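You operate a simulated robot arm through the tools that you are given. There is no shell and no other tool.

You run a simulated two-armed robot. Do the job below in one go: nothing can be reset, and whatever is moved stays where it is left.

JOB
Wipe up the spill on the dining table top with the yellow cloth and put it back.

It is judged by the outcome, as a careful person would: the job done as asked, and still so three seconds after it is handed in. It fails if anything else is knocked over, pushed out of place, dropped, spilled or broken. Flat cloth is picked up by pressing the open fingertips on it (5 to 10 N) and closing them slowly along it; thin cloth reads only 2 to 8 mm in the jaws.

ROBOT AND FRAMES
Two 7-joint arms with two-finger parallel grippers on one trunk, on a base that moves. Base frame: it is fixed to the floor where the robot stands at the start and does not move with it; the origin is under the middle of the robot, x ahead of it, y to its left, z up; the surface under the hand at the start is at about z = 750. Units: mm, degrees, N and s.
The left shoulder is at the start at [50, 209, 1046], the right one opposite. With the tool pointing down near the work surface each hand reaches from about 280 to 920 mm from the robot's upright axis, wherever it stands, measured 20 degrees to its own side. Places, roughly: yellow cloth [500, -200, 800]. Payload 4.4 kg a hand.
The tool frame of a hand sits at the grasp point between the pads (the TCP): z along the fingers, y along the line on which they close. The tips reach 23 mm beyond it. Largest opening 94 mm; finger width 38, thickness 10; the body of the gripper, 54 by 96 mm, starts 39 mm behind the TCP.
Orientation is told as [roll, pitch, yaw] about the base's x, y, z axes, in that order, counted from this pose: with the fingers straight down and closing along the base's y, the tool's x points along the base's -x, its y along +y and its z along -z.

CONTROLS
- The arms move only by the tool play_rows. It takes "left_plan", "right_plan" or both (then of equal length, played together; a hand with none holds still); each is a list of rows, each an object of numbers (a shift or turn left out is 0, a gripper value left out holds the last): "dx", "dy", "dz": the shift along the base's x, y, z in units of 50 mm (1.0 is 50 mm); "ax", "ay", "az": the turn, a rotation vector about the base's x, y, z in units of 6 degrees (1.0 is 6 degrees). In form: [{"dx": .., "dy": .., "dz": .., "ax": .., "ay": .., "az": ..}, ...]. A call has 1 to 20 rows; each row shifts and turns the commanded pose from where the row before left it. "left_gripper" and "right_gripper" are, for a hand that has rows, the closure in counts, from 0 (fully open) to 255 (shut), set as the call begins (left out, the last holds). A call with a number of a shift or a turn outside -1 to 1 is refused whole. Each row takes 0.2 s and may step no farther than 50 mm and 8.6 degrees from the row before; otherwise, or with a gripper value out of range, the whole call is refused. Where a pose cannot be reached the arm comes as near as it can. A force on the tool above 40 N (or 10 N above the force at the start of the call, whichever is more), or a blocked arm, ends the call early, and 0.2 s more pass. Each finger travels about 108 mm/s and halts on what it meets, pressing with about 26 N; the grip force reading is that of the motor and also rises with nothing between the fingers. The clock runs only during rows and for 0.2 s after the last one: add rows that do not move to give the fingers time. The reply holds the time, the measured pose of the TCP, the force on the tool along the base axes, the opening and the grip force, in the units named above and with some noise, with the torque about the TCP (base axes, N m) and any sound that the robot's microphone picked up.
- Cameras (640 x 400 px; columns grow to the right, rows downward): "scene" is now at [157.2, -10.2, 1230.1]; the picture's right is [-0.12, -0.99, 0.00], its down [-0.47, 0.06, -0.88] and it looks along [0.87, -0.11, -0.47] (base axes); focal length 270 px, centre (320, 200). "left" rides on the left gripper at [86, -16, -74] in its tool frame; the picture's right is [0.18, 0.98, 0.00], its down [-0.58, 0.11, -0.81] and it looks along [-0.79, 0.15, 0.59] (tool axes); focal length 243 px, centre (320, 200). "right" rides on the right gripper at [86, 16, -74] in its tool frame; the picture's right is [-0.18, 0.98, 0.00], its down [-0.58, -0.11, -0.81] and it looks along [-0.79, -0.15, 0.59] (tool axes); focal length 243 px, centre (320, 200). There is no depth. A picture from a camera that has moved, and an enlarged one, comes with that camera's place and axes in the base frame and with its lens.
- grab_frame(camera): a new picture of that camera. The clock stands still meanwhile.
- lift_body(by): slides the trunk up (or, below 0, down) by that many mm; the arms and the scene camera ride with it, the base frame stays. It gives what a move gives, with no picture.
- base_move(legs): drives the robot by 1 to 6 legs, each [ahead, left, turn to the left] in mm, mm and degrees, along the robot's own axes; the way and the turn of a leg run together, so that a leg with both is an arc; at most 1500 mm and 180 degrees a leg. The arms and the cameras ride along, it lands a little off, and it stops where it bumps. It gives what a move gives.
- pan_tilt(pan, tilt): turns the head with the scene camera to pan (to the left, within 80 degrees either way) and tilt (down, from -29 to 69), counted from straight ahead of the robot. It gives what a move gives.
- enlarge(camera, box): a new picture of the part [left, top, right, bottom] of that camera's present view, enlarged. The clock stands still meanwhile.
- job_done(): hands the job in; it is judged then, once.

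Nothing tells you exact positions but the pictures and the camera data. Unless the task says otherwise, let go and move clear before handing in.

The tools are called after ">>>" as name(argument=value, ...) on one line, values as JSON. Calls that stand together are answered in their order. play_rows: Moves the arms, as the interface text tells. Its arguments: {"type":"object","properties":{"left_plan":{"type":"array","items":{"type":"object","properties":{"dx":{"type":"number"},"dy":{"type":"number"},"dz":{"type":"number"},"ax":{"type":"number"},"ay":{"type":"number"},"az":{"type":"number"}}}},"left_gripper":{"type":"number"},"right_plan":{"type":"array","items":{"type":"object","properties":{"dx":{"type":"number"},"dy":{"type":"number"},"dz":{"type":"number"},"ax":{"type":"number"},"ay":{"type":"number"},"az":{"type":"number"}}}},"right_gripper":{"type":"number"}},"required":[]} The other tools are called the same way: lift_body (by) moves the trunk up or down; base_move (legs) drives the base; pan_tilt (pan, tilt) turns the head that bears the scene camera; grab_frame (camera) takes a picture; enlarge (camera, box) takes an enlarged picture of a part of a camera's view; job_done () hands the job in.

At the start:

```text
clock: 0.0
left_tcp_pos: [657.0, 197.4, 1025.5]
left_orientation: [0.1, 0.0, 0.0]
left_contact_force: [0.2, 0.3, 0.8]
left_wrist_torque: [0.01, -0.01, -0.01]
left_width: 94.1
left_gripper_force: 0.1
right_tcp_pos: [594.3, -393.3, 1080.0]
right_orientation: [0.0, 0.0, -0.1]
right_contact_force: [-0.8, 0.1, -0.7]
right_wrist_torque: [-0.05, -0.01, 0.02]
right_width: 94.0
right_gripper_force: 0.0
trunk travel left (down, up): [-125.0, 438.0]
robot x, y, heading: [-2.1, 3.1, 0.1]
head pan, tilt (commanded): [-6.9, 28.2]
```

scene: 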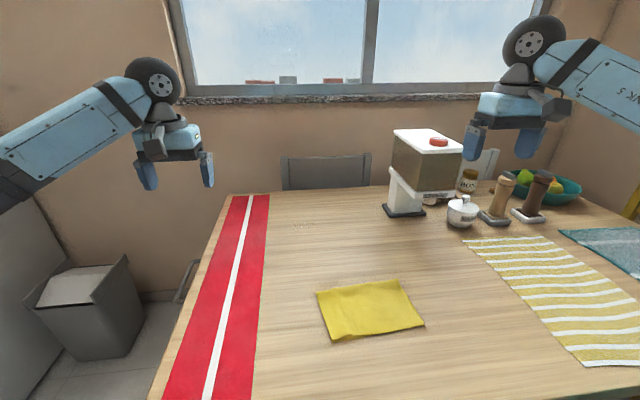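
right: 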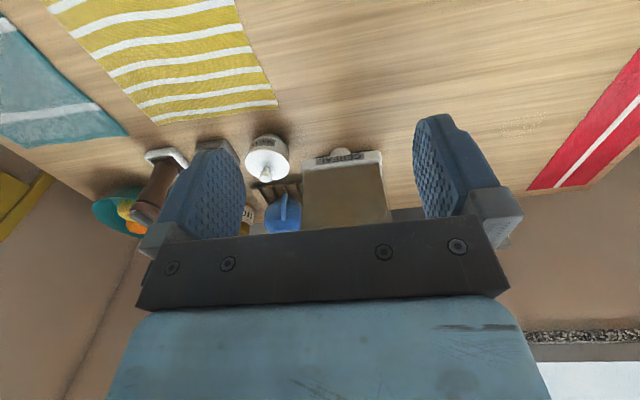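
left: 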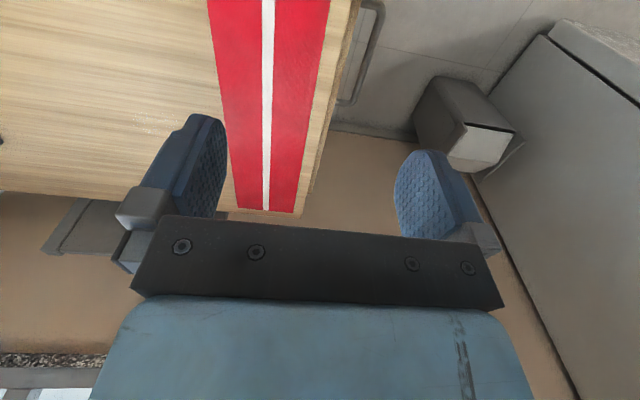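

I see a yellow cloth in the middle of the table, a striped placemat, a red runner, and a faint speckled patch near scene pixel (303,225) that may be the spill. I will look closer before moving.

>>> enlarge(camera="scene", box=[240, 180, 400, 280])

>>> enlarge(camera="scene", box=[280, 250, 460, 362])

>>> enlarge(camera="right", box=[440, 60, 640, 185])

>>> enlarge(camera="scene", box=[380, 120, 640, 282])

```text
4.00 times, centred on (320, 230) of scene
camera zoom: at [157.2, -10.2, 1230.1], right [-0.12, -0.99, 0.0], down [-0.47, 0.06, -0.88], along [0.87, -0.11, -0.47], focal length 1078 px, centre (320, 80)
```

zoom: 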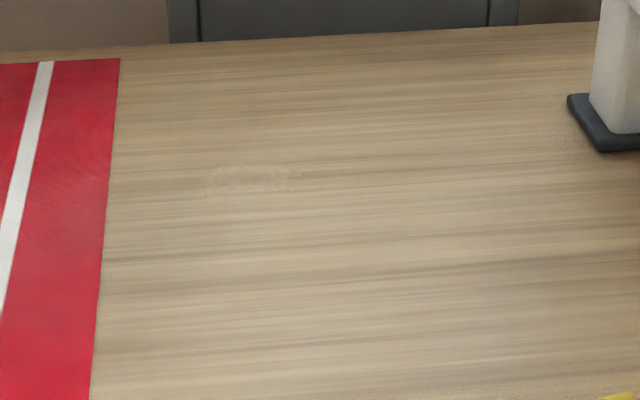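

```text
3.56 times, centred on (370, 306) of scene
camera zoom: at [157.2, -10.2, 1230.1], right [-0.12, -0.99, 0.0], down [-0.47, 0.06, -0.88], along [0.87, -0.11, -0.47], focal length 959 px, centre (142, -177)
```

zoom: 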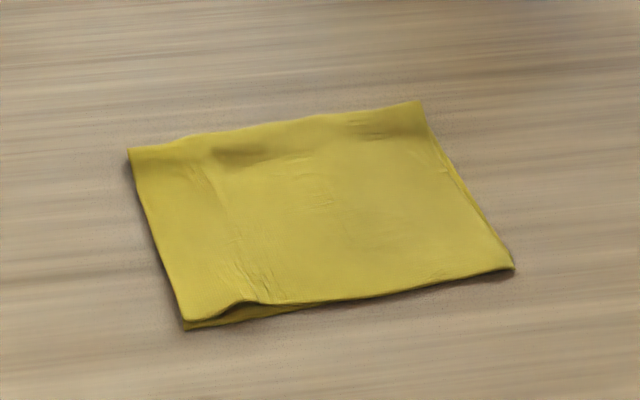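

```text
3.20 times, centred on (540, 122) of right
camera zoom: at [507.7, -376.6, 1155.1], right [0.18, 0.98, 0.0], down [0.58, -0.11, 0.81], along [0.79, -0.15, -0.59], focal length 776 px, centre (-384, 448)
```

zoom: 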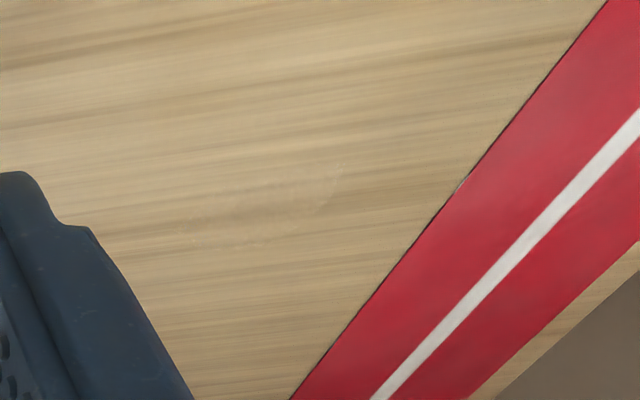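

```text
2.46 times, centred on (510, 201) of scene
camera zoom: at [157.2, -10.2, 1230.1], right [-0.12, -0.99, 0.0], down [-0.47, 0.06, -0.88], along [0.87, -0.11, -0.47], focal length 664 px, centre (-148, 198)
```

zoom: 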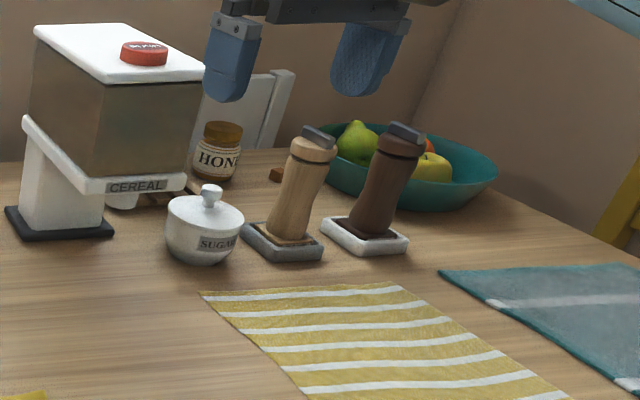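

The cloth lies at about [540, -165, 750] and the faint spill patch at roughly [870, -45, 750]. I will tilt the head to see the near edge of the table and bring the right hand around for a closer view of the spill.

>>> pan_tilt(pan=0, tilt=50)

>>> play_rows(right_plan=[{"dx": 0.5, "dy": 0.9}, {"dx": 0.5, "dy": 0.8, "dz": -0.3}, {"dx": 0.5, "dy": 0.8, "dz": -0.4}, {"dy": 0.8, "dz": -0.4}, {"dy": 0.8, "dz": -0.4}, {"dz": -0.3}, {}])

```text
clock: 0.8
left_tcp_pos: [657.2, 197.5, 1026.0]
left_orientation: [0.0, 0.0, 0.1]
left_contact_force: [0.5, 0.1, -0.7]
left_wrist_torque: [-0.04, 0.02, 0.0]
left_width: 94.1
left_gripper_force: 0.0
right_tcp_pos: [592.8, -393.5, 1079.4]
right_orientation: [0.0, 0.0, 0.1]
right_contact_force: [0.6, -0.4, 0.3]
right_wrist_torque: [0.0, -0.02, -0.03]
right_width: 93.9
right_gripper_force: 0.0
trunk travel left (down, up): [-125.0, 438.0]
robot x, y, heading: [2.4, 0.8, -0.1]
head pan, tilt (commanded): [0.0, 50.0]
```

```text
refused: row 1 steps farther than a row can; nothing moved
```

The head moved; the arm call was refused since a row was over 50 mm. I will use smaller steps and look at the pictures.

>>> play_rows(right_plan=[{"dx": 0.4, "dy": 0.8}, {"dx": 0.4, "dy": 0.8, "dz": -0.3}, {"dx": 0.4, "dy": 0.8, "dz": -0.3}, {"dx": 0.2, "dy": 0.8, "dz": -0.4}, {"dy": 0.8, "dz": -0.4}, {"dz": -0.4}, {}])

>>> grab_frame(camera="scene")

>>> grab_frame(camera="right")

```text
clock: 2.5
left_tcp_pos: [656.3, 198.2, 1024.9]
left_orientation: [0.0, 0.0, 0.1]
left_contact_force: [-0.2, 0.6, -0.8]
left_wrist_torque: [-0.01, 0.02, 0.03]
left_width: 94.0
left_gripper_force: 0.0
right_tcp_pos: [664.0, -193.8, 990.9]
right_orientation: [0.0, 0.0, 0.0]
right_contact_force: [0.3, -0.5, -0.6]
right_wrist_torque: [-0.01, -0.01, 0.01]
right_width: 93.9
right_gripper_force: 0.1
trunk travel left (down, up): [-125.0, 438.0]
robot x, y, heading: [-0.6, 2.0, -0.1]
head pan, tilt (commanded): [0.0, 50.0]
```

```text
taken
camera scene: at [143.6, 1.0, 1197.8], right [0.0, -1.0, 0.0], down [-0.77, 0.0, -0.64], along [0.64, 0.0, -0.77], focal length 270 px, centre (320, 200)
```

scene: 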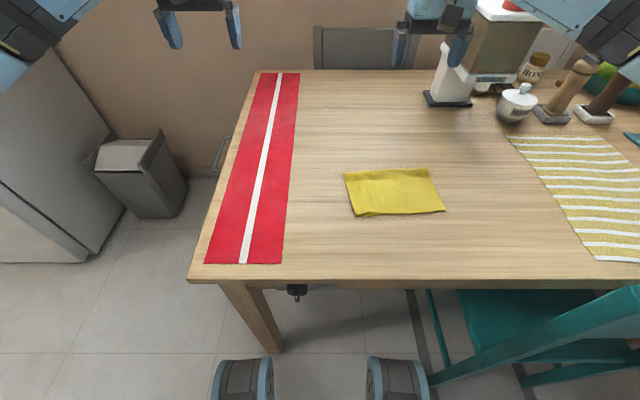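

```text
taken
camera right: at [577.3, -176.9, 1066.7], right [0.18, 0.98, 0.0], down [0.58, -0.11, 0.81], along [0.79, -0.15, -0.59], focal length 243 px, centre (320, 200)
```

right: 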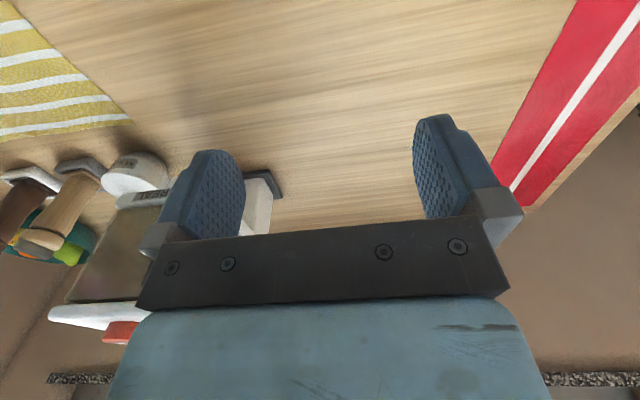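

The spill is only faintly visible near scene pixel (335,106). I will enlarge it in both cameras, and inspect the near table edge and what is below it.

>>> enlarge(camera="scene", box=[290, 75, 390, 137])

>>> enlarge(camera="right", box=[250, 40, 450, 165])

>>> enlarge(camera="scene", box=[180, 260, 480, 400])

>>> enlarge(camera="scene", box=[320, 140, 480, 240])

```text
6.40 times, centred on (340, 106) of scene
camera zoom: at [143.6, 1.0, 1197.8], right [0.0, -1.0, 0.0], down [-0.77, 0.0, -0.64], along [0.64, 0.0, -0.77], focal length 1726 px, centre (192, 802)
```

zoom: 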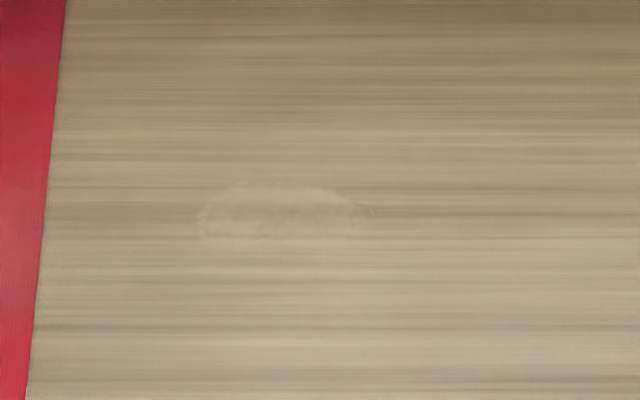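

```text
3.20 times, centred on (350, 102) of right
camera zoom: at [577.3, -176.9, 1066.7], right [0.18, 0.98, 0.0], down [0.58, -0.11, 0.81], along [0.79, -0.15, -0.59], focal length 776 px, centre (224, 512)
```

zoom: 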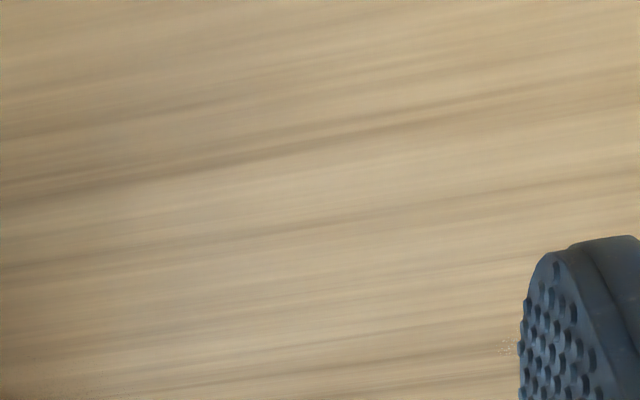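

```text
2.13 times, centred on (330, 330) of scene
camera zoom: at [143.6, 1.0, 1197.8], right [0.0, -1.0, 0.0], down [-0.77, 0.0, -0.64], along [0.64, 0.0, -0.77], focal length 575 px, centre (299, -77)
```

zoom: 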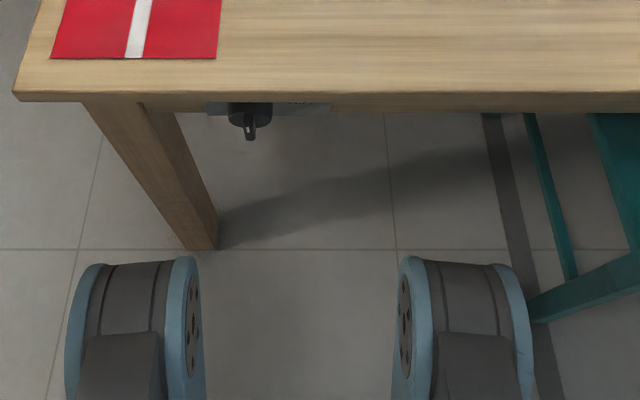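

```text
4.00 times, centred on (400, 190) of scene
camera zoom: at [143.6, 1.0, 1197.8], right [0.0, -1.0, 0.0], down [-0.77, 0.0, -0.64], along [0.64, 0.0, -0.77], focal length 1078 px, centre (0, 240)
```

zoom: 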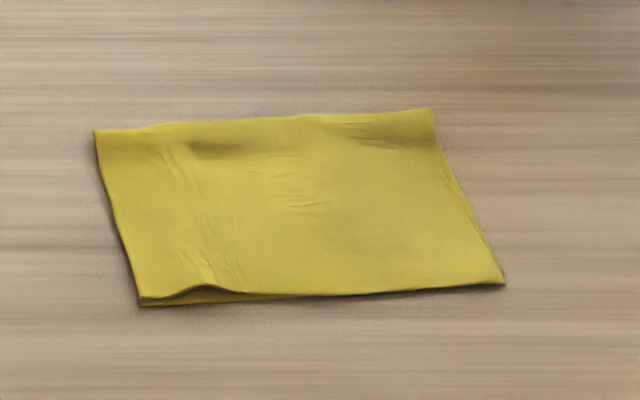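

The spill is a faint clear patch about x 850–912, y −86…0 (centre ≈ [882, −43]); the cloth spans x 480–615, y −263…−60; the runner's edge is at y ≈ +70, so I must stay clear of that. The table leg and chair block driving ahead, so I will first test how far the right arm reaches over the spill, tool tilted forward.

>>> play_rows(right_plan=[{"dx": 0.55, "dy": 0.6, "dz": -0.2}, {"dx": 0.55, "dy": 0.6, "dz": -0.2}, {"dx": 0.55, "dy": 0.6, "dz": -0.2}, {"dx": 0.55, "dy": 0.6, "dz": -0.2}, {"dx": 0.5, "dy": 0.6, "dz": -0.2}, {}, {}])

>>> grab_frame(camera="right")

>>> grab_frame(camera="scene")

```text
clock: 4.0
left_tcp_pos: [656.7, 198.5, 1026.1]
left_orientation: [0.0, 0.0, 0.0]
left_contact_force: [-0.1, 0.7, 0.3]
left_wrist_torque: [0.0, 0.02, 0.0]
left_width: 93.7
left_gripper_force: 0.1
right_tcp_pos: [797.9, -42.4, 940.7]
right_orientation: [-0.1, 0.0, 0.0]
right_contact_force: [0.9, 0.7, -0.1]
right_wrist_torque: [0.01, 0.01, 0.0]
right_width: 94.1
right_gripper_force: 0.0
trunk travel left (down, up): [-125.0, 438.0]
robot x, y, heading: [-0.3, 3.9, -0.1]
head pan, tilt (commanded): [0.0, 50.0]
```

```text
taken
camera right: at [712.2, -25.9, 1015.9], right [0.18, 0.98, 0.0], down [0.58, -0.11, 0.81], along [0.79, -0.15, -0.59], focal length 243 px, centre (320, 200)
```

right: 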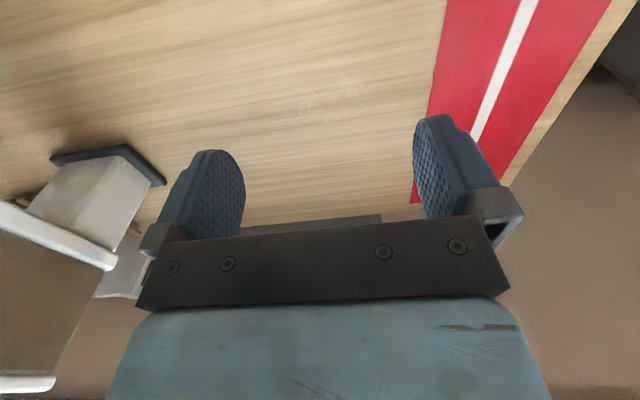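

```text
taken
camera scene: at [143.8, 1.1, 1197.8], right [0.0, -1.0, 0.0], down [-0.77, 0.0, -0.64], along [0.64, 0.0, -0.77], focal length 270 px, centre (320, 200)
```

scene: 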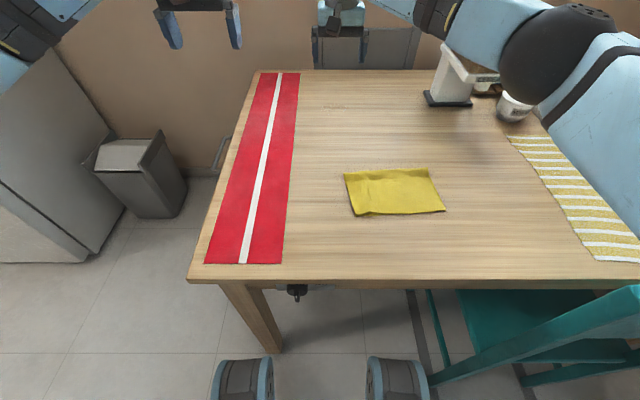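

The right arm reaches [798, −42, 941] with the tool down. The spill now shows in the right camera near (330,98); I will enlarge it to get its extent.

>>> enlarge(camera="right", box=[260, 50, 420, 150])

>>> enlarge(camera="scene", box=[280, 60, 400, 135])

```text
4.00 times, centred on (340, 100) of right
camera zoom: at [712.2, -25.9, 1015.9], right [0.18, 0.98, 0.0], down [0.58, -0.11, 0.81], along [0.79, -0.15, -0.59], focal length 970 px, centre (240, 600)
```

zoom: 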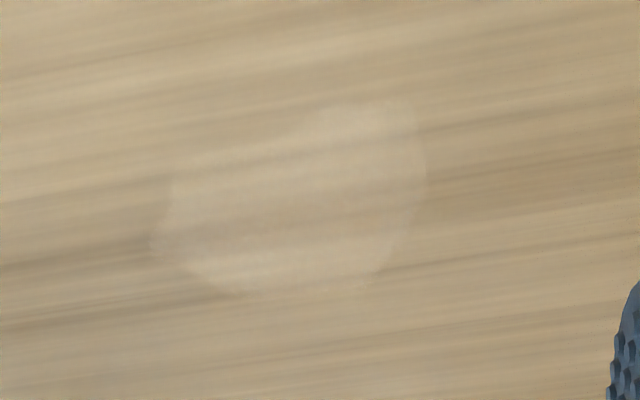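

```text
5.33 times, centred on (340, 98) of scene
camera zoom: at [143.8, 1.1, 1197.8], right [0.0, -1.0, 0.0], down [-0.77, 0.0, -0.64], along [0.64, 0.0, -0.77], focal length 1438 px, centre (213, 747)
```

zoom: 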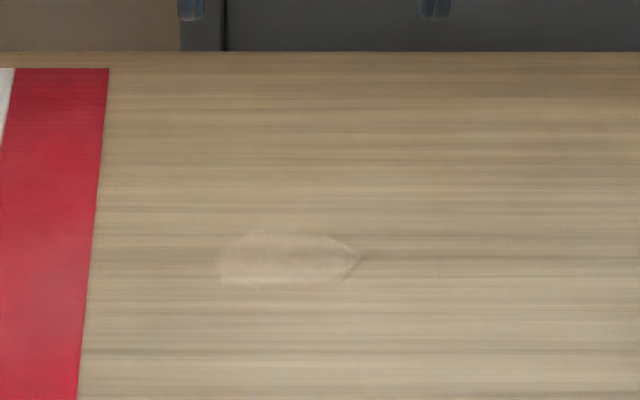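

Both cameras agree: spill x 849–911, y −85…0. Now I test how far out the tool-down pose can go at lower height (staying well above the table).

>>> play_rows(right_plan=[{"dx": 0.4, "dz": -0.4}, {"dx": 0.4, "dz": -0.4}, {"dx": 0.4, "dz": -0.4}, {"dx": 0.4, "dz": -0.4}, {"dx": 0.4}, {"dx": 0.4}, {}, {}])

>>> grab_frame(camera="scene")

```text
clock: 5.8
left_tcp_pos: [657.0, 197.0, 1024.8]
left_orientation: [0.1, 0.0, 0.1]
left_contact_force: [0.0, 0.2, 0.2]
left_wrist_torque: [0.04, 0.0, 0.0]
left_width: 94.0
left_gripper_force: 0.1
right_tcp_pos: [840.7, -64.3, 874.7]
right_orientation: [0.0, 0.0, 0.0]
right_contact_force: [-0.6, 0.1, -0.5]
right_wrist_torque: [0.0, 0.01, -0.01]
right_width: 94.0
right_gripper_force: 0.1
right hand out of reach, approached as far as the arm can: row 2, 3, 4, 5, 6
trunk travel left (down, up): [-125.0, 438.0]
robot x, y, heading: [-2.0, -1.2, -0.1]
head pan, tilt (commanded): [0.0, 50.0]
```

```text
taken
camera scene: at [143.7, 0.7, 1197.8], right [0.0, -1.0, 0.0], down [-0.77, 0.0, -0.64], along [0.64, 0.0, -0.77], focal length 270 px, centre (320, 200)
```

scene: 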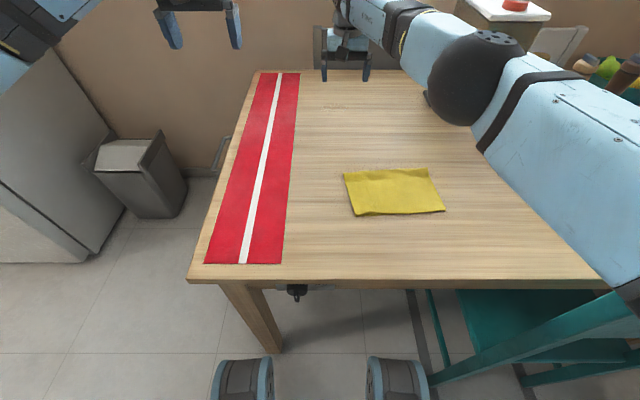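

Tool-down reach ends near x = 841 here, so I need the hand tilted with fingers pointing forward. I test a 24° tilt in the air, then push ahead to see what x becomes reachable.

>>> play_rows(right_plan=[{"ay": -1}, {"ay": -1}, {"ay": -1}, {"ay": -1}, {"dx": 0.4}, {"dx": 0.4}, {"dx": 0.4}, {}, {}])

>>> grab_frame(camera="right")

>>> grab_frame(camera="scene")

```text
clock: 7.8
left_tcp_pos: [657.2, 197.6, 1024.9]
left_orientation: [0.0, 0.0, 0.0]
left_contact_force: [-1.0, 0.3, 0.0]
left_wrist_torque: [-0.01, 0.01, -0.02]
left_width: 93.9
left_gripper_force: 0.0
right_tcp_pos: [898.7, -63.5, 876.6]
right_orientation: [0.0, -24.0, -0.1]
right_contact_force: [-0.6, -0.2, -0.3]
right_wrist_torque: [0.0, 0.01, 0.01]
right_width: 94.1
right_gripper_force: 0.1
trunk travel left (down, up): [-125.0, 438.0]
robot x, y, heading: [-1.0, 2.5, -0.2]
head pan, tilt (commanded): [0.0, 50.0]
```

```text
taken
camera right: at [789.3, -46.2, 909.9], right [0.17, 0.98, 0.07], down [0.2, -0.11, 0.97], along [0.96, -0.15, -0.22], focal length 243 px, centre (320, 200)
```

right: 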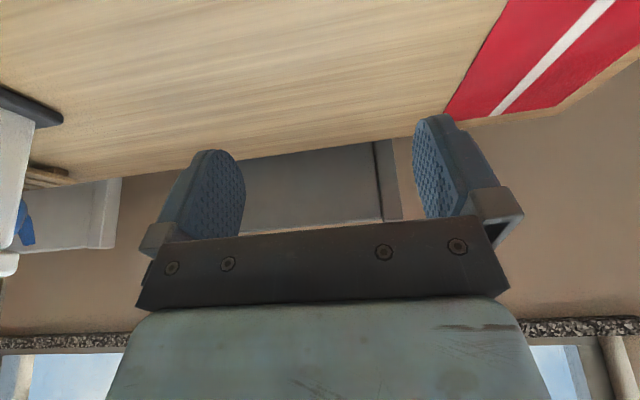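

```text
taken
camera scene: at [143.7, 0.9, 1197.8], right [0.0, -1.0, 0.0], down [-0.77, 0.0, -0.64], along [0.64, 0.0, -0.77], focal length 270 px, centre (320, 200)
```

scene: 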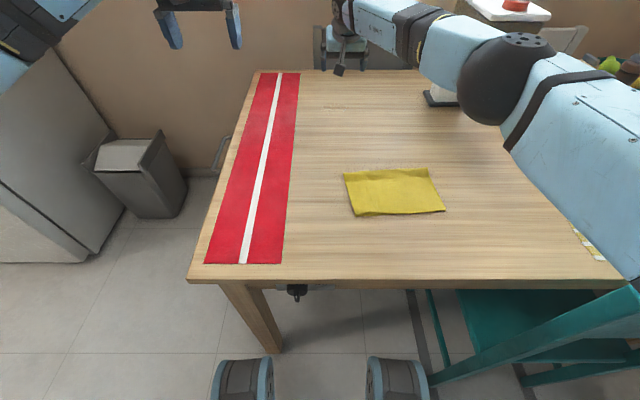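

With a 24° tilt the arm gets to x ≈ 899 without hitting its limit, so the whole spill is reachable. Next I go back upright above the cloth at about [545, −150].

>>> play_rows(right_plan=[{"dx": -0.88, "dy": -0.21, "ay": 0.5}, {"dx": -0.88, "dy": -0.21, "ay": 0.5}, {"dx": -0.88, "dy": -0.21, "ay": 0.5}, {"dx": -0.88, "dy": -0.21, "ay": 0.5}, {"dx": -0.88, "dy": -0.21, "ay": 0.5}, {"dx": -0.88, "dy": -0.21, "ay": 0.5}, {"dx": -0.88, "dy": -0.21, "ay": 0.5}, {"dx": -0.88, "dy": -0.21, "ay": 0.5}, {}, {}], right_gripper=110)

>>> grab_frame(camera="right")

>>> grab_frame(camera="scene")

```text
clock: 10.1
left_tcp_pos: [657.5, 196.5, 1025.0]
left_orientation: [0.0, -0.1, -0.1]
left_contact_force: [-0.5, 0.1, 0.5]
left_wrist_torque: [0.01, -0.01, -0.01]
left_width: 93.9
left_gripper_force: 0.0
right_tcp_pos: [547.1, -147.4, 873.7]
right_orientation: [0.0, 0.0, 0.0]
right_contact_force: [0.0, -0.6, -0.2]
right_wrist_torque: [0.03, 0.01, 0.03]
right_width: 53.7
right_gripper_force: 0.1
trunk travel left (down, up): [-125.0, 438.0]
robot x, y, heading: [-2.9, -0.2, 0.1]
head pan, tilt (commanded): [0.0, 50.0]
```

```text
taken
camera right: at [459.5, -130.8, 948.7], right [0.18, 0.98, 0.0], down [0.58, -0.11, 0.81], along [0.79, -0.15, -0.59], focal length 243 px, centre (320, 200)
```

right: 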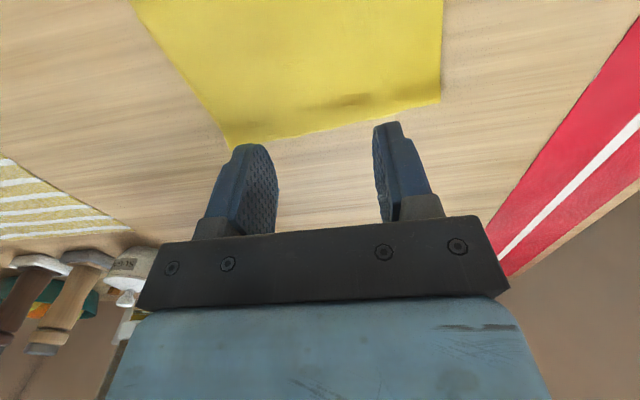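

```text
taken
camera scene: at [143.6, 0.6, 1197.8], right [0.0, -1.0, 0.0], down [-0.77, 0.0, -0.64], along [0.64, 0.0, -0.77], focal length 270 px, centre (320, 200)
```

scene: 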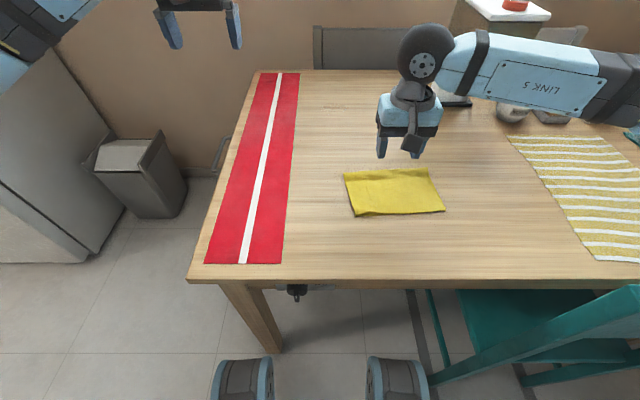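

The hand is above the cloth at [547, −147], a bit left of its centre, with the jaws open 54 mm. I will descend to just above the cloth and then approach gently.

>>> play_rows(right_plan=[{"dz": -0.5}, {"dz": -0.5}, {"dz": -0.4}, {"dz": -0.2}, {}, {}])

>>> play_rows(right_plan=[{"dz": -0.08}, {"dz": -0.06}, {"dz": -0.04}, {}])

```text
clock: 11.4
left_tcp_pos: [656.4, 197.7, 1025.8]
left_orientation: [0.0, 0.0, 0.1]
left_contact_force: [-1.1, 0.7, 0.1]
left_wrist_torque: [-0.01, -0.01, 0.01]
left_width: 94.0
left_gripper_force: 0.0
right_tcp_pos: [547.0, -148.3, 794.4]
right_orientation: [0.0, 0.0, 0.0]
right_contact_force: [0.2, 0.5, 0.5]
right_wrist_torque: [-0.03, -0.05, -0.02]
right_width: 53.5
right_gripper_force: 0.0
trunk travel left (down, up): [-125.0, 438.0]
robot x, y, heading: [-2.9, -0.2, -0.2]
head pan, tilt (commanded): [0.0, 50.0]
```

```text
clock: 12.4
left_tcp_pos: [657.6, 197.2, 1025.9]
left_orientation: [0.0, 0.0, 0.1]
left_contact_force: [-0.5, 0.0, -0.2]
left_wrist_torque: [-0.02, -0.01, -0.01]
left_width: 93.9
left_gripper_force: 0.1
right_tcp_pos: [548.3, -148.4, 785.5]
right_orientation: [0.0, 0.0, 0.0]
right_contact_force: [-0.8, -1.0, 0.3]
right_wrist_torque: [-0.01, 0.04, 0.0]
right_width: 53.1
right_gripper_force: 0.0
trunk travel left (down, up): [-125.0, 438.0]
robot x, y, heading: [-1.4, -1.7, 0.2]
head pan, tilt (commanded): [0.0, 50.0]
```

No contact yet, tips at about z = 762. I continue down in small steps until the force shows.

>>> play_rows(right_plan=[{"dz": -0.04}, {"dz": -0.04}, {}])

>>> play_rows(right_plan=[{"dz": -0.03}, {"dz": -0.03}, {}])

```text
clock: 13.2
left_tcp_pos: [657.2, 197.7, 1025.4]
left_orientation: [0.0, 0.0, 0.0]
left_contact_force: [0.7, -0.7, -0.5]
left_wrist_torque: [0.0, -0.02, 0.0]
left_width: 94.1
left_gripper_force: 0.0
right_tcp_pos: [548.9, -148.6, 782.9]
right_orientation: [0.0, 0.0, 0.1]
right_contact_force: [-0.7, -1.0, 0.3]
right_wrist_torque: [-0.02, 0.0, 0.0]
right_width: 53.4
right_gripper_force: 0.1
trunk travel left (down, up): [-125.0, 438.0]
robot x, y, heading: [4.4, 0.4, 0.1]
head pan, tilt (commanded): [0.0, 50.0]
```

```text
clock: 14.1
left_tcp_pos: [656.5, 197.9, 1026.1]
left_orientation: [0.0, 0.1, 0.0]
left_contact_force: [0.4, -0.4, -0.2]
left_wrist_torque: [-0.02, 0.04, 0.01]
left_width: 93.9
left_gripper_force: 0.0
right_tcp_pos: [547.7, -148.0, 777.9]
right_orientation: [0.0, 0.0, 0.0]
right_contact_force: [0.9, 0.3, 0.0]
right_wrist_torque: [-0.01, -0.03, 0.0]
right_width: 53.3
right_gripper_force: 0.0
trunk travel left (down, up): [-125.0, 438.0]
robot x, y, heading: [-0.3, 0.6, -0.3]
head pan, tilt (commanded): [0.0, 50.0]
```

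Tips are near z = 755 with no force yet; I keep lowering in 1.5–2 mm steps.

>>> play_rows(right_plan=[{"dz": -0.03}, {}])

>>> play_rows(right_plan=[{"dz": -0.03}, {}])

>>> enlarge(camera="scene", box=[320, 120, 480, 220])

```text
clock: 14.7
left_tcp_pos: [657.8, 196.2, 1024.8]
left_orientation: [0.0, 0.0, 0.0]
left_contact_force: [-0.6, 0.4, -0.8]
left_wrist_torque: [0.02, 0.03, -0.02]
left_width: 93.9
left_gripper_force: 0.0
right_tcp_pos: [548.9, -148.1, 775.6]
right_orientation: [0.0, 0.0, 0.0]
right_contact_force: [0.1, 1.1, -0.2]
right_wrist_torque: [-0.02, 0.01, -0.02]
right_width: 53.6
right_gripper_force: 0.1
trunk travel left (down, up): [-125.0, 438.0]
robot x, y, heading: [3.2, -1.3, -0.1]
head pan, tilt (commanded): [0.0, 50.0]
```

```text
clock: 15.2
left_tcp_pos: [657.9, 197.4, 1025.1]
left_orientation: [0.0, 0.0, 0.0]
left_contact_force: [-0.1, 0.1, 0.3]
left_wrist_torque: [0.0, 0.0, -0.01]
left_width: 93.9
left_gripper_force: 0.0
right_tcp_pos: [549.5, -149.2, 776.2]
right_orientation: [-0.1, 0.0, 0.0]
right_contact_force: [0.0, -0.3, 2.4]
right_wrist_torque: [0.03, 0.01, -0.02]
right_width: 53.4
right_gripper_force: 0.1
trunk travel left (down, up): [-125.0, 438.0]
robot x, y, heading: [-1.5, 0.1, 0.1]
head pan, tilt (commanded): [0.0, 50.0]
```

```text
4.00 times, centred on (400, 170) of scene
camera zoom: at [143.6, 0.7, 1197.8], right [0.0, -1.0, 0.0], down [-0.77, 0.0, -0.64], along [0.64, 0.0, -0.77], focal length 1078 px, centre (0, 320)
```

zoom: 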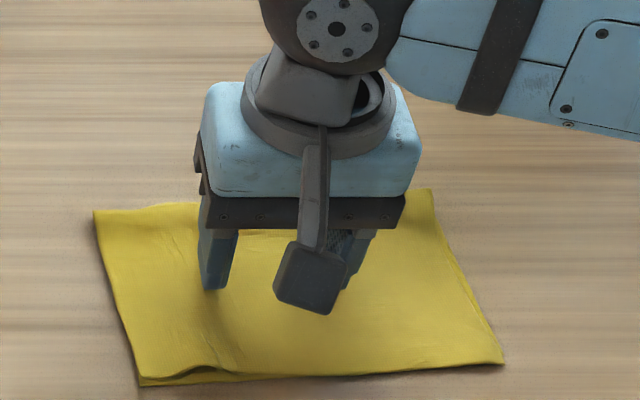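

Contact with the cloth began (2.4 N). I press a little more to get 5–10 N.

>>> play_rows(right_plan=[{"dz": -0.03}, {}])

```text
clock: 15.8
left_tcp_pos: [656.6, 198.8, 1026.8]
left_orientation: [0.1, 0.0, -0.1]
left_contact_force: [0.9, 0.5, 0.8]
left_wrist_torque: [0.0, 0.03, 0.02]
left_width: 93.8
left_gripper_force: 0.2
right_tcp_pos: [548.0, -149.1, 774.9]
right_orientation: [0.0, -0.2, 0.1]
right_contact_force: [-1.4, -1.7, 10.8]
right_wrist_torque: [-0.03, 0.02, 0.0]
right_width: 53.6
right_gripper_force: 0.1
trunk travel left (down, up): [-125.0, 438.0]
robot x, y, heading: [-0.9, 2.0, -0.0]
head pan, tilt (commanded): [0.0, 50.0]
```

Force is 10.8 N, slightly high; I ease up a touch and start closing slowly in steps.

>>> play_rows(right_plan=[{"dz": 0.01}, {}], right_gripper=125)

>>> play_rows(right_plan=[{}, {}], right_gripper=140)

>>> enlarge(camera="scene", box=[320, 120, 480, 220])

```text
clock: 16.4
left_tcp_pos: [656.0, 197.8, 1026.6]
left_orientation: [0.0, 0.0, 0.1]
left_contact_force: [-0.7, -0.5, 0.9]
left_wrist_torque: [-0.03, 0.0, -0.02]
left_width: 93.8
left_gripper_force: 0.1
right_tcp_pos: [546.9, -149.4, 774.4]
right_orientation: [0.0, -0.1, 0.0]
right_contact_force: [2.8, 0.0, 9.8]
right_wrist_torque: [-0.01, -0.07, 0.02]
right_width: 47.2
right_gripper_force: 0.2
trunk travel left (down, up): [-125.0, 438.0]
robot x, y, heading: [-2.3, -0.9, -0.1]
head pan, tilt (commanded): [0.0, 50.0]
```

```text
clock: 17.1
left_tcp_pos: [657.9, 198.5, 1025.9]
left_orientation: [0.0, -0.1, -0.1]
left_contact_force: [0.6, 0.0, -0.7]
left_wrist_torque: [-0.01, 0.01, 0.01]
left_width: 94.1
left_gripper_force: 0.1
right_tcp_pos: [547.3, -147.7, 775.2]
right_orientation: [0.0, -0.1, 0.0]
right_contact_force: [0.9, 0.0, 10.2]
right_wrist_torque: [0.03, 0.02, -0.03]
right_width: 41.3
right_gripper_force: 0.0
trunk travel left (down, up): [-125.0, 438.0]
robot x, y, heading: [1.6, 4.5, -0.0]
head pan, tilt (commanded): [0.0, 50.0]
```

```text
4.00 times, centred on (400, 170) of scene
camera zoom: at [142.9, 1.0, 1198.0], right [0.0, -1.0, 0.0], down [-0.77, 0.0, -0.64], along [0.64, 0.0, -0.77], focal length 1078 px, centre (0, 320)
```

zoom: 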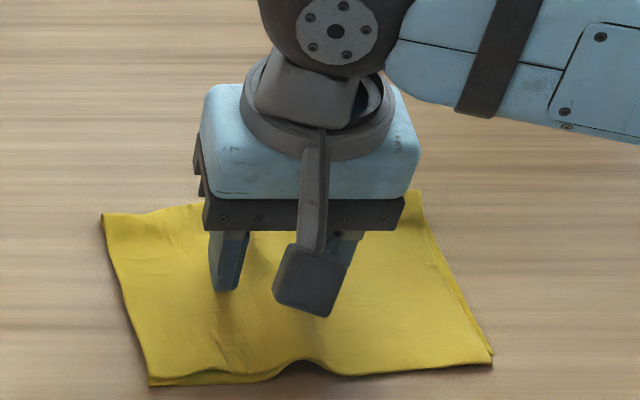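

The cloth is being drawn into a fold between the fingers. I keep closing slowly.

>>> play_rows(right_plan=[{}, {}], right_gripper=155)

>>> play_rows(right_plan=[{}, {}], right_gripper=170)

>>> play_rows(right_plan=[{}, {}], right_gripper=185)

>>> enlarge(camera="scene", box=[320, 120, 480, 220])

```text
clock: 17.6
left_tcp_pos: [656.4, 197.3, 1026.2]
left_orientation: [0.0, -0.1, 0.0]
left_contact_force: [0.0, 0.2, -0.3]
left_wrist_torque: [-0.01, -0.04, -0.03]
left_width: 94.1
left_gripper_force: 0.0
right_tcp_pos: [547.2, -147.7, 775.5]
right_orientation: [0.0, -0.1, -0.1]
right_contact_force: [-0.5, -0.8, 9.7]
right_wrist_torque: [0.02, 0.0, -0.03]
right_width: 35.7
right_gripper_force: 0.0
trunk travel left (down, up): [-125.0, 438.0]
robot x, y, heading: [-2.5, -3.8, -0.3]
head pan, tilt (commanded): [0.0, 50.0]
```

```text
clock: 18.2
left_tcp_pos: [657.3, 199.0, 1025.8]
left_orientation: [0.0, -0.2, 0.0]
left_contact_force: [-0.8, -0.6, 0.2]
left_wrist_torque: [-0.02, 0.01, -0.02]
left_width: 93.7
left_gripper_force: 0.1
right_tcp_pos: [548.5, -147.9, 775.1]
right_orientation: [0.0, -0.1, 0.0]
right_contact_force: [-1.0, 0.2, 11.0]
right_wrist_torque: [0.03, -0.02, -0.02]
right_width: 30.3
right_gripper_force: 0.1
trunk travel left (down, up): [-125.0, 438.0]
robot x, y, heading: [-1.4, -2.6, 0.3]
head pan, tilt (commanded): [0.0, 50.0]
```

```text
clock: 18.9
left_tcp_pos: [655.9, 196.7, 1026.1]
left_orientation: [0.0, -0.1, -0.1]
left_contact_force: [0.3, 0.3, -0.4]
left_wrist_torque: [-0.01, 0.02, 0.03]
left_width: 94.1
left_gripper_force: 0.0
right_tcp_pos: [547.5, -148.2, 775.0]
right_orientation: [0.0, -0.1, 0.1]
right_contact_force: [-0.1, 0.7, 10.1]
right_wrist_torque: [-0.03, 0.02, -0.01]
right_width: 24.9
right_gripper_force: 0.0
trunk travel left (down, up): [-125.0, 438.0]
robot x, y, heading: [-0.1, 0.7, 0.3]
head pan, tilt (commanded): [0.0, 50.0]
```

```text
4.00 times, centred on (400, 170) of scene
camera zoom: at [142.9, 0.9, 1198.0], right [0.0, -1.0, 0.0], down [-0.77, 0.0, -0.64], along [0.64, 0.0, -0.77], focal length 1078 px, centre (0, 320)
```

zoom: 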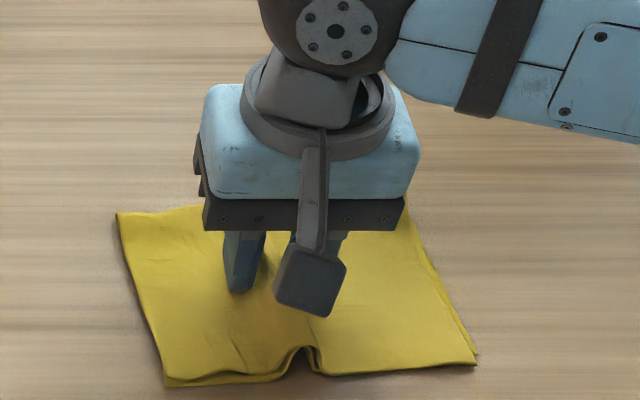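

The fold is growing well between the fingers. I finish the closing slowly.

>>> play_rows(right_plan=[{}, {}], right_gripper=200)

>>> play_rows(right_plan=[{}, {}], right_gripper=215)

>>> play_rows(right_plan=[{}, {}, {}], right_gripper=235)

>>> play_rows(right_plan=[{}, {}, {}], right_gripper=255)

>>> enlarge(camera="scene", box=[320, 120, 480, 220])

```text
clock: 19.4
left_tcp_pos: [657.5, 198.6, 1025.0]
left_orientation: [0.1, -0.1, 0.0]
left_contact_force: [-0.1, 0.0, 1.0]
left_wrist_torque: [0.01, 0.03, 0.02]
left_width: 94.1
left_gripper_force: 0.1
right_tcp_pos: [547.5, -148.5, 773.6]
right_orientation: [0.0, -0.1, 0.0]
right_contact_force: [-0.1, 0.0, 10.9]
right_wrist_torque: [-0.03, 0.0, -0.03]
right_width: 19.5
right_gripper_force: 0.0
trunk travel left (down, up): [-125.0, 438.0]
robot x, y, heading: [-1.1, -2.0, 0.2]
head pan, tilt (commanded): [0.0, 50.0]
```

```text
clock: 20.1
left_tcp_pos: [655.9, 198.2, 1026.5]
left_orientation: [0.1, -0.1, 0.0]
left_contact_force: [0.0, 0.0, 0.2]
left_wrist_torque: [0.03, -0.01, 0.0]
left_width: 94.0
left_gripper_force: 0.0
right_tcp_pos: [547.3, -149.5, 776.3]
right_orientation: [0.1, 0.0, 0.0]
right_contact_force: [-1.0, -0.2, 10.0]
right_wrist_torque: [0.02, 0.0, -0.01]
right_width: 13.7
right_gripper_force: 0.0
trunk travel left (down, up): [-125.0, 438.0]
robot x, y, heading: [-0.0, -0.4, 0.2]
head pan, tilt (commanded): [0.0, 50.0]
```

```text
clock: 20.9
left_tcp_pos: [656.5, 196.6, 1025.0]
left_orientation: [0.0, -0.2, -0.1]
left_contact_force: [-0.6, -0.1, -0.2]
left_wrist_torque: [0.0, -0.01, 0.02]
left_width: 94.2
left_gripper_force: 0.0
right_tcp_pos: [547.8, -148.8, 773.7]
right_orientation: [-0.1, -0.1, 0.0]
right_contact_force: [0.2, 0.4, 11.0]
right_wrist_torque: [-0.01, -0.03, -0.01]
right_width: 8.5
right_gripper_force: 0.8
trunk travel left (down, up): [-125.0, 438.0]
robot x, y, heading: [0.3, 5.1, -0.2]
head pan, tilt (commanded): [0.0, 50.0]
```

```text
clock: 21.6
left_tcp_pos: [655.8, 198.8, 1026.2]
left_orientation: [0.0, 0.0, 0.0]
left_contact_force: [-0.2, -0.1, -0.2]
left_wrist_torque: [0.0, 0.0, 0.01]
left_width: 93.9
left_gripper_force: 0.1
right_tcp_pos: [547.1, -148.8, 774.3]
right_orientation: [0.0, 0.0, 0.1]
right_contact_force: [-0.1, 0.4, 11.0]
right_wrist_torque: [0.02, -0.04, 0.02]
right_width: 6.2
right_gripper_force: 25.7
trunk travel left (down, up): [-125.0, 438.0]
robot x, y, heading: [-1.7, 0.1, -0.0]
head pan, tilt (commanded): [0.0, 50.0]
```

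```text
4.00 times, centred on (400, 170) of scene
camera zoom: at [142.8, 1.0, 1198.0], right [0.0, -1.0, 0.0], down [-0.77, 0.0, -0.64], along [0.64, 0.0, -0.77], focal length 1078 px, centre (0, 320)
```

zoom: 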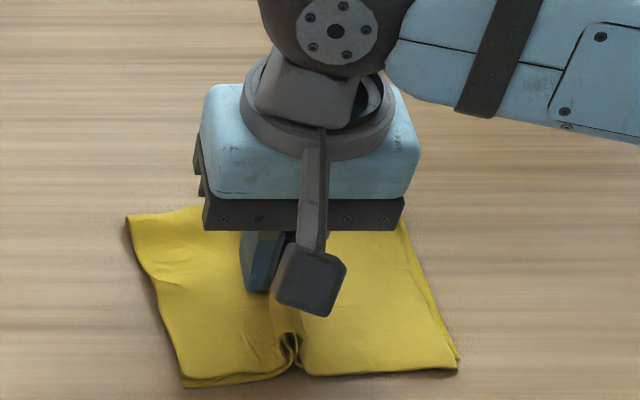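

The cloth is pinched (6.2 mm in the jaws, 25.7 N). I lift it slowly and check that it comes along.

>>> play_rows(right_plan=[{"dz": 0.1}, {"dz": 0.2}, {"dz": 0.4}, {"dz": 0.5}, {"dz": 0.5}, {"dz": 0.4}, {}, {}])

>>> enlarge(camera="scene", box=[280, 80, 500, 218])

>>> grab_frame(camera="right")

```text
clock: 23.4
left_tcp_pos: [656.7, 197.9, 1026.1]
left_orientation: [0.0, 0.0, 0.0]
left_contact_force: [0.1, 0.1, 0.2]
left_wrist_torque: [-0.02, -0.02, 0.0]
left_width: 94.0
left_gripper_force: 0.0
right_tcp_pos: [550.0, -146.3, 879.5]
right_orientation: [0.1, 0.0, 0.1]
right_contact_force: [1.1, -0.3, 0.0]
right_wrist_torque: [0.01, 0.0, 0.01]
right_width: 5.5
right_gripper_force: 25.7
trunk travel left (down, up): [-125.0, 438.0]
robot x, y, heading: [2.9, 2.7, 0.1]
head pan, tilt (commanded): [0.0, 50.0]
```

```text
2.90 times, centred on (390, 149) of scene
camera zoom: at [143.7, 0.7, 1197.8], right [0.0, -1.0, 0.0], down [-0.77, 0.0, -0.64], along [0.64, 0.0, -0.77], focal length 782 px, centre (117, 348)
```

zoom: 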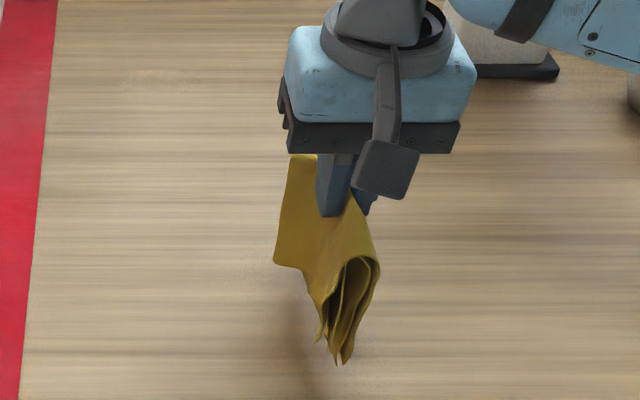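

```text
taken
camera right: at [463.5, -130.3, 954.6], right [0.18, 0.98, 0.0], down [0.58, -0.11, 0.81], along [0.79, -0.15, -0.59], focal length 243 px, centre (320, 200)
```

right: 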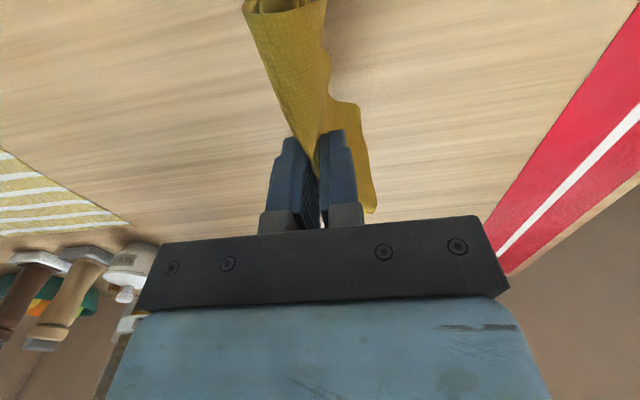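

The cloth is held firmly and hangs clear. I move it over to just before the spill while tilting the hand forward by 25°.

>>> play_rows(right_plan=[{"dz": 0.3}, {"dx": 0.8, "dy": 0.29, "ay": -0.6}, {"dx": 0.8, "dy": 0.29, "ay": -0.6}, {"dx": 0.8, "dy": 0.29, "ay": -0.6}, {"dx": 0.8, "dy": 0.29, "ay": -0.6}, {"dx": 0.8, "dy": 0.29, "ay": -0.6}, {"dx": 0.8, "dy": 0.29, "ay": -0.6}, {"dx": 0.8, "dy": 0.29, "ay": -0.6}, {}, {}])

>>> grab_frame(camera="right")

>>> grab_frame(camera="scene")

```text
clock: 25.6
left_tcp_pos: [657.7, 197.6, 1026.6]
left_orientation: [0.0, 0.0, 0.0]
left_contact_force: [-0.2, -0.4, 0.1]
left_wrist_torque: [0.0, -0.04, -0.02]
left_width: 94.2
left_gripper_force: 0.0
right_tcp_pos: [829.2, -45.6, 894.3]
right_orientation: [0.0, -25.1, 0.1]
right_contact_force: [0.2, -0.4, 0.4]
right_wrist_torque: [0.02, -0.01, 0.03]
right_width: 5.7
right_gripper_force: 26.3
trunk travel left (down, up): [-125.0, 438.0]
robot x, y, heading: [3.2, -0.1, 0.1]
head pan, tilt (commanded): [0.0, 50.0]
```

```text
taken
camera right: at [718.6, -28.5, 925.1], right [0.17, 0.98, 0.08], down [0.18, -0.11, 0.98], along [0.97, -0.15, -0.2], focal length 243 px, centre (320, 200)
```

right: 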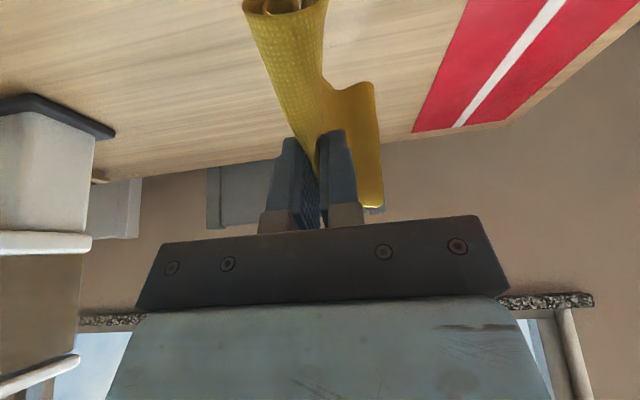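

```text
taken
camera scene: at [143.8, 0.9, 1197.8], right [0.0, -1.0, 0.0], down [-0.77, 0.0, -0.64], along [0.64, 0.0, -0.77], focal length 270 px, centre (320, 200)
```

scene: 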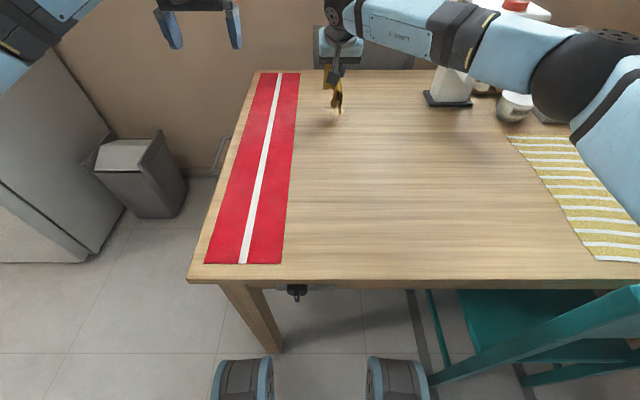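

The cloth hangs over the spot just before the spill, with all else clear. I lower it in stages while drifting forward slightly so the hanging end trails under the fingers.

>>> play_rows(right_plan=[{"dz": -0.5}, {"dz": -0.4, "dx": 0.1}, {"dz": -0.3, "dx": 0.1}, {"dz": -0.2, "dx": 0.1}, {"dz": -0.1, "dx": 0.1}, {}])

>>> enlarge(camera="scene", box=[270, 40, 430, 140])

>>> grab_frame(camera="right")

```text
clock: 27.1
left_tcp_pos: [657.4, 198.4, 1025.9]
left_orientation: [0.0, 0.0, -0.1]
left_contact_force: [-0.7, -0.3, -0.2]
left_wrist_torque: [0.02, 0.0, 0.01]
left_width: 93.6
left_gripper_force: 0.0
right_tcp_pos: [845.1, -46.8, 819.7]
right_orientation: [0.0, -25.2, 0.0]
right_contact_force: [0.1, -0.8, 0.1]
right_wrist_torque: [-0.04, -0.01, 0.02]
right_width: 5.5
right_gripper_force: 26.2
trunk travel left (down, up): [-125.0, 438.0]
robot x, y, heading: [1.2, 1.3, -0.3]
head pan, tilt (commanded): [0.0, 50.0]
```

```text
4.00 times, centred on (350, 90) of scene
camera zoom: at [143.6, 0.6, 1197.8], right [0.0, -1.0, 0.0], down [-0.77, 0.0, -0.64], along [0.64, 0.0, -0.77], focal length 1078 px, centre (200, 640)
```

zoom: 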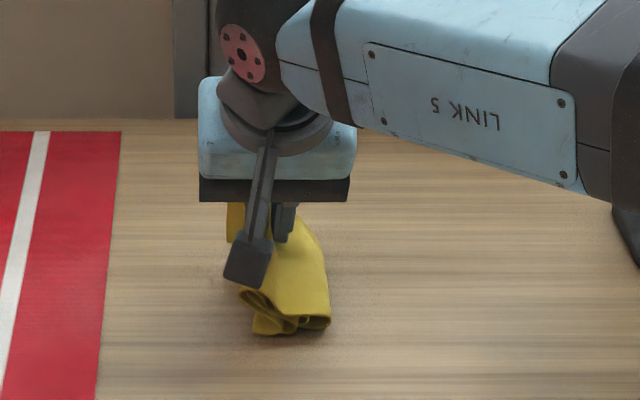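

```text
taken
camera right: at [735.7, -30.0, 851.8], right [0.17, 0.98, 0.08], down [0.18, -0.11, 0.98], along [0.97, -0.15, -0.2], focal length 243 px, centre (320, 200)
```

right: 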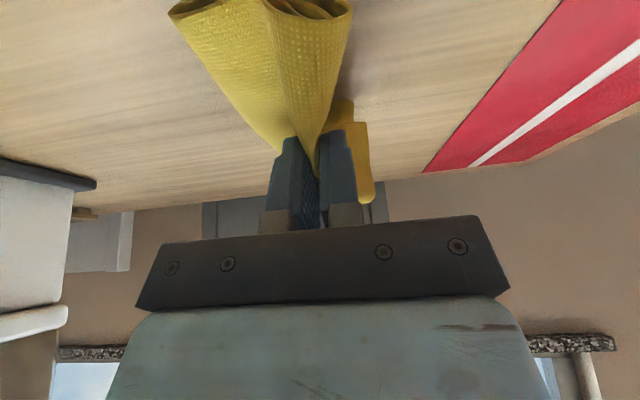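

The cloth's lower end now rests on the table, trailing toward the robot. I continue down until I feel 5–10 N, still drifting forward.

>>> play_rows(right_plan=[{"dz": -0.15, "dx": 0.1}, {"dz": -0.12, "dx": 0.1}, {"dz": -0.1}, {}])

>>> play_rows(right_plan=[{"dz": -0.06}, {"dz": -0.06}, {}])

```text
clock: 28.1
left_tcp_pos: [656.7, 197.7, 1025.4]
left_orientation: [0.0, 0.0, -0.1]
left_contact_force: [-0.3, -0.9, 0.1]
left_wrist_torque: [0.0, -0.01, 0.05]
left_width: 94.0
left_gripper_force: 0.1
right_tcp_pos: [858.4, -47.1, 802.1]
right_orientation: [0.0, -25.1, 0.1]
right_contact_force: [0.9, -0.4, -0.1]
right_wrist_torque: [-0.02, -0.04, -0.01]
right_width: 5.3
right_gripper_force: 26.1
trunk travel left (down, up): [-125.0, 438.0]
robot x, y, heading: [1.1, 1.6, 0.1]
head pan, tilt (commanded): [0.0, 50.0]
```

```text
clock: 28.9
left_tcp_pos: [656.8, 196.9, 1026.2]
left_orientation: [0.0, 0.1, -0.1]
left_contact_force: [0.0, 0.5, 0.2]
left_wrist_torque: [-0.03, 0.01, 0.01]
left_width: 93.9
left_gripper_force: 0.0
right_tcp_pos: [857.5, -47.0, 796.7]
right_orientation: [0.0, -25.2, -0.1]
right_contact_force: [-0.6, 0.3, -0.3]
right_wrist_torque: [0.02, -0.02, 0.03]
right_width: 5.5
right_gripper_force: 25.9
trunk travel left (down, up): [-125.0, 438.0]
robot x, y, heading: [2.1, -1.4, 0.0]
head pan, tilt (commanded): [0.0, 50.0]
```

No resistance yet; I keep going down gently.

>>> play_rows(right_plan=[{"dz": -0.05}, {"dz": -0.05}, {}])

>>> play_rows(right_plan=[{"dz": -0.05}, {"dz": -0.03}, {}])

>>> play_rows(right_plan=[{"dz": -0.04}, {}])

```text
clock: 29.6
left_tcp_pos: [656.4, 198.5, 1025.6]
left_orientation: [0.0, 0.1, 0.0]
left_contact_force: [0.1, -0.2, -0.5]
left_wrist_torque: [-0.03, -0.02, 0.0]
left_width: 94.0
left_gripper_force: 0.0
right_tcp_pos: [858.8, -45.8, 790.7]
right_orientation: [0.0, -25.2, 0.0]
right_contact_force: [0.0, -0.2, -0.9]
right_wrist_torque: [-0.02, 0.0, -0.01]
right_width: 5.6
right_gripper_force: 25.8
trunk travel left (down, up): [-125.0, 438.0]
robot x, y, heading: [-1.7, 0.0, 0.2]
head pan, tilt (commanded): [0.0, 50.0]
```

```text
clock: 30.4
left_tcp_pos: [656.1, 197.1, 1025.8]
left_orientation: [0.0, 0.0, 0.0]
left_contact_force: [-0.1, 0.6, 0.4]
left_wrist_torque: [0.01, -0.03, -0.03]
left_width: 94.1
left_gripper_force: 0.1
right_tcp_pos: [856.9, -45.6, 787.1]
right_orientation: [-0.1, -25.2, -0.1]
right_contact_force: [0.2, -0.4, 1.5]
right_wrist_torque: [0.01, 0.03, 0.0]
right_width: 5.7
right_gripper_force: 26.4
trunk travel left (down, up): [-125.0, 438.0]
robot x, y, heading: [-0.1, 0.7, -0.1]
head pan, tilt (commanded): [0.0, 50.0]
```

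```text
clock: 31.1
left_tcp_pos: [656.4, 197.7, 1026.1]
left_orientation: [0.0, 0.0, 0.0]
left_contact_force: [0.5, 0.3, -0.3]
left_wrist_torque: [-0.04, 0.01, 0.02]
left_width: 93.9
left_gripper_force: 0.0
right_tcp_pos: [857.7, -44.5, 784.6]
right_orientation: [0.0, -25.2, 0.0]
right_contact_force: [0.6, 0.0, 2.6]
right_wrist_torque: [-0.01, 0.01, 0.0]
right_width: 5.7
right_gripper_force: 25.5
trunk travel left (down, up): [-125.0, 438.0]
robot x, y, heading: [-2.2, 0.5, 0.2]
head pan, tilt (commanded): [0.0, 50.0]
```

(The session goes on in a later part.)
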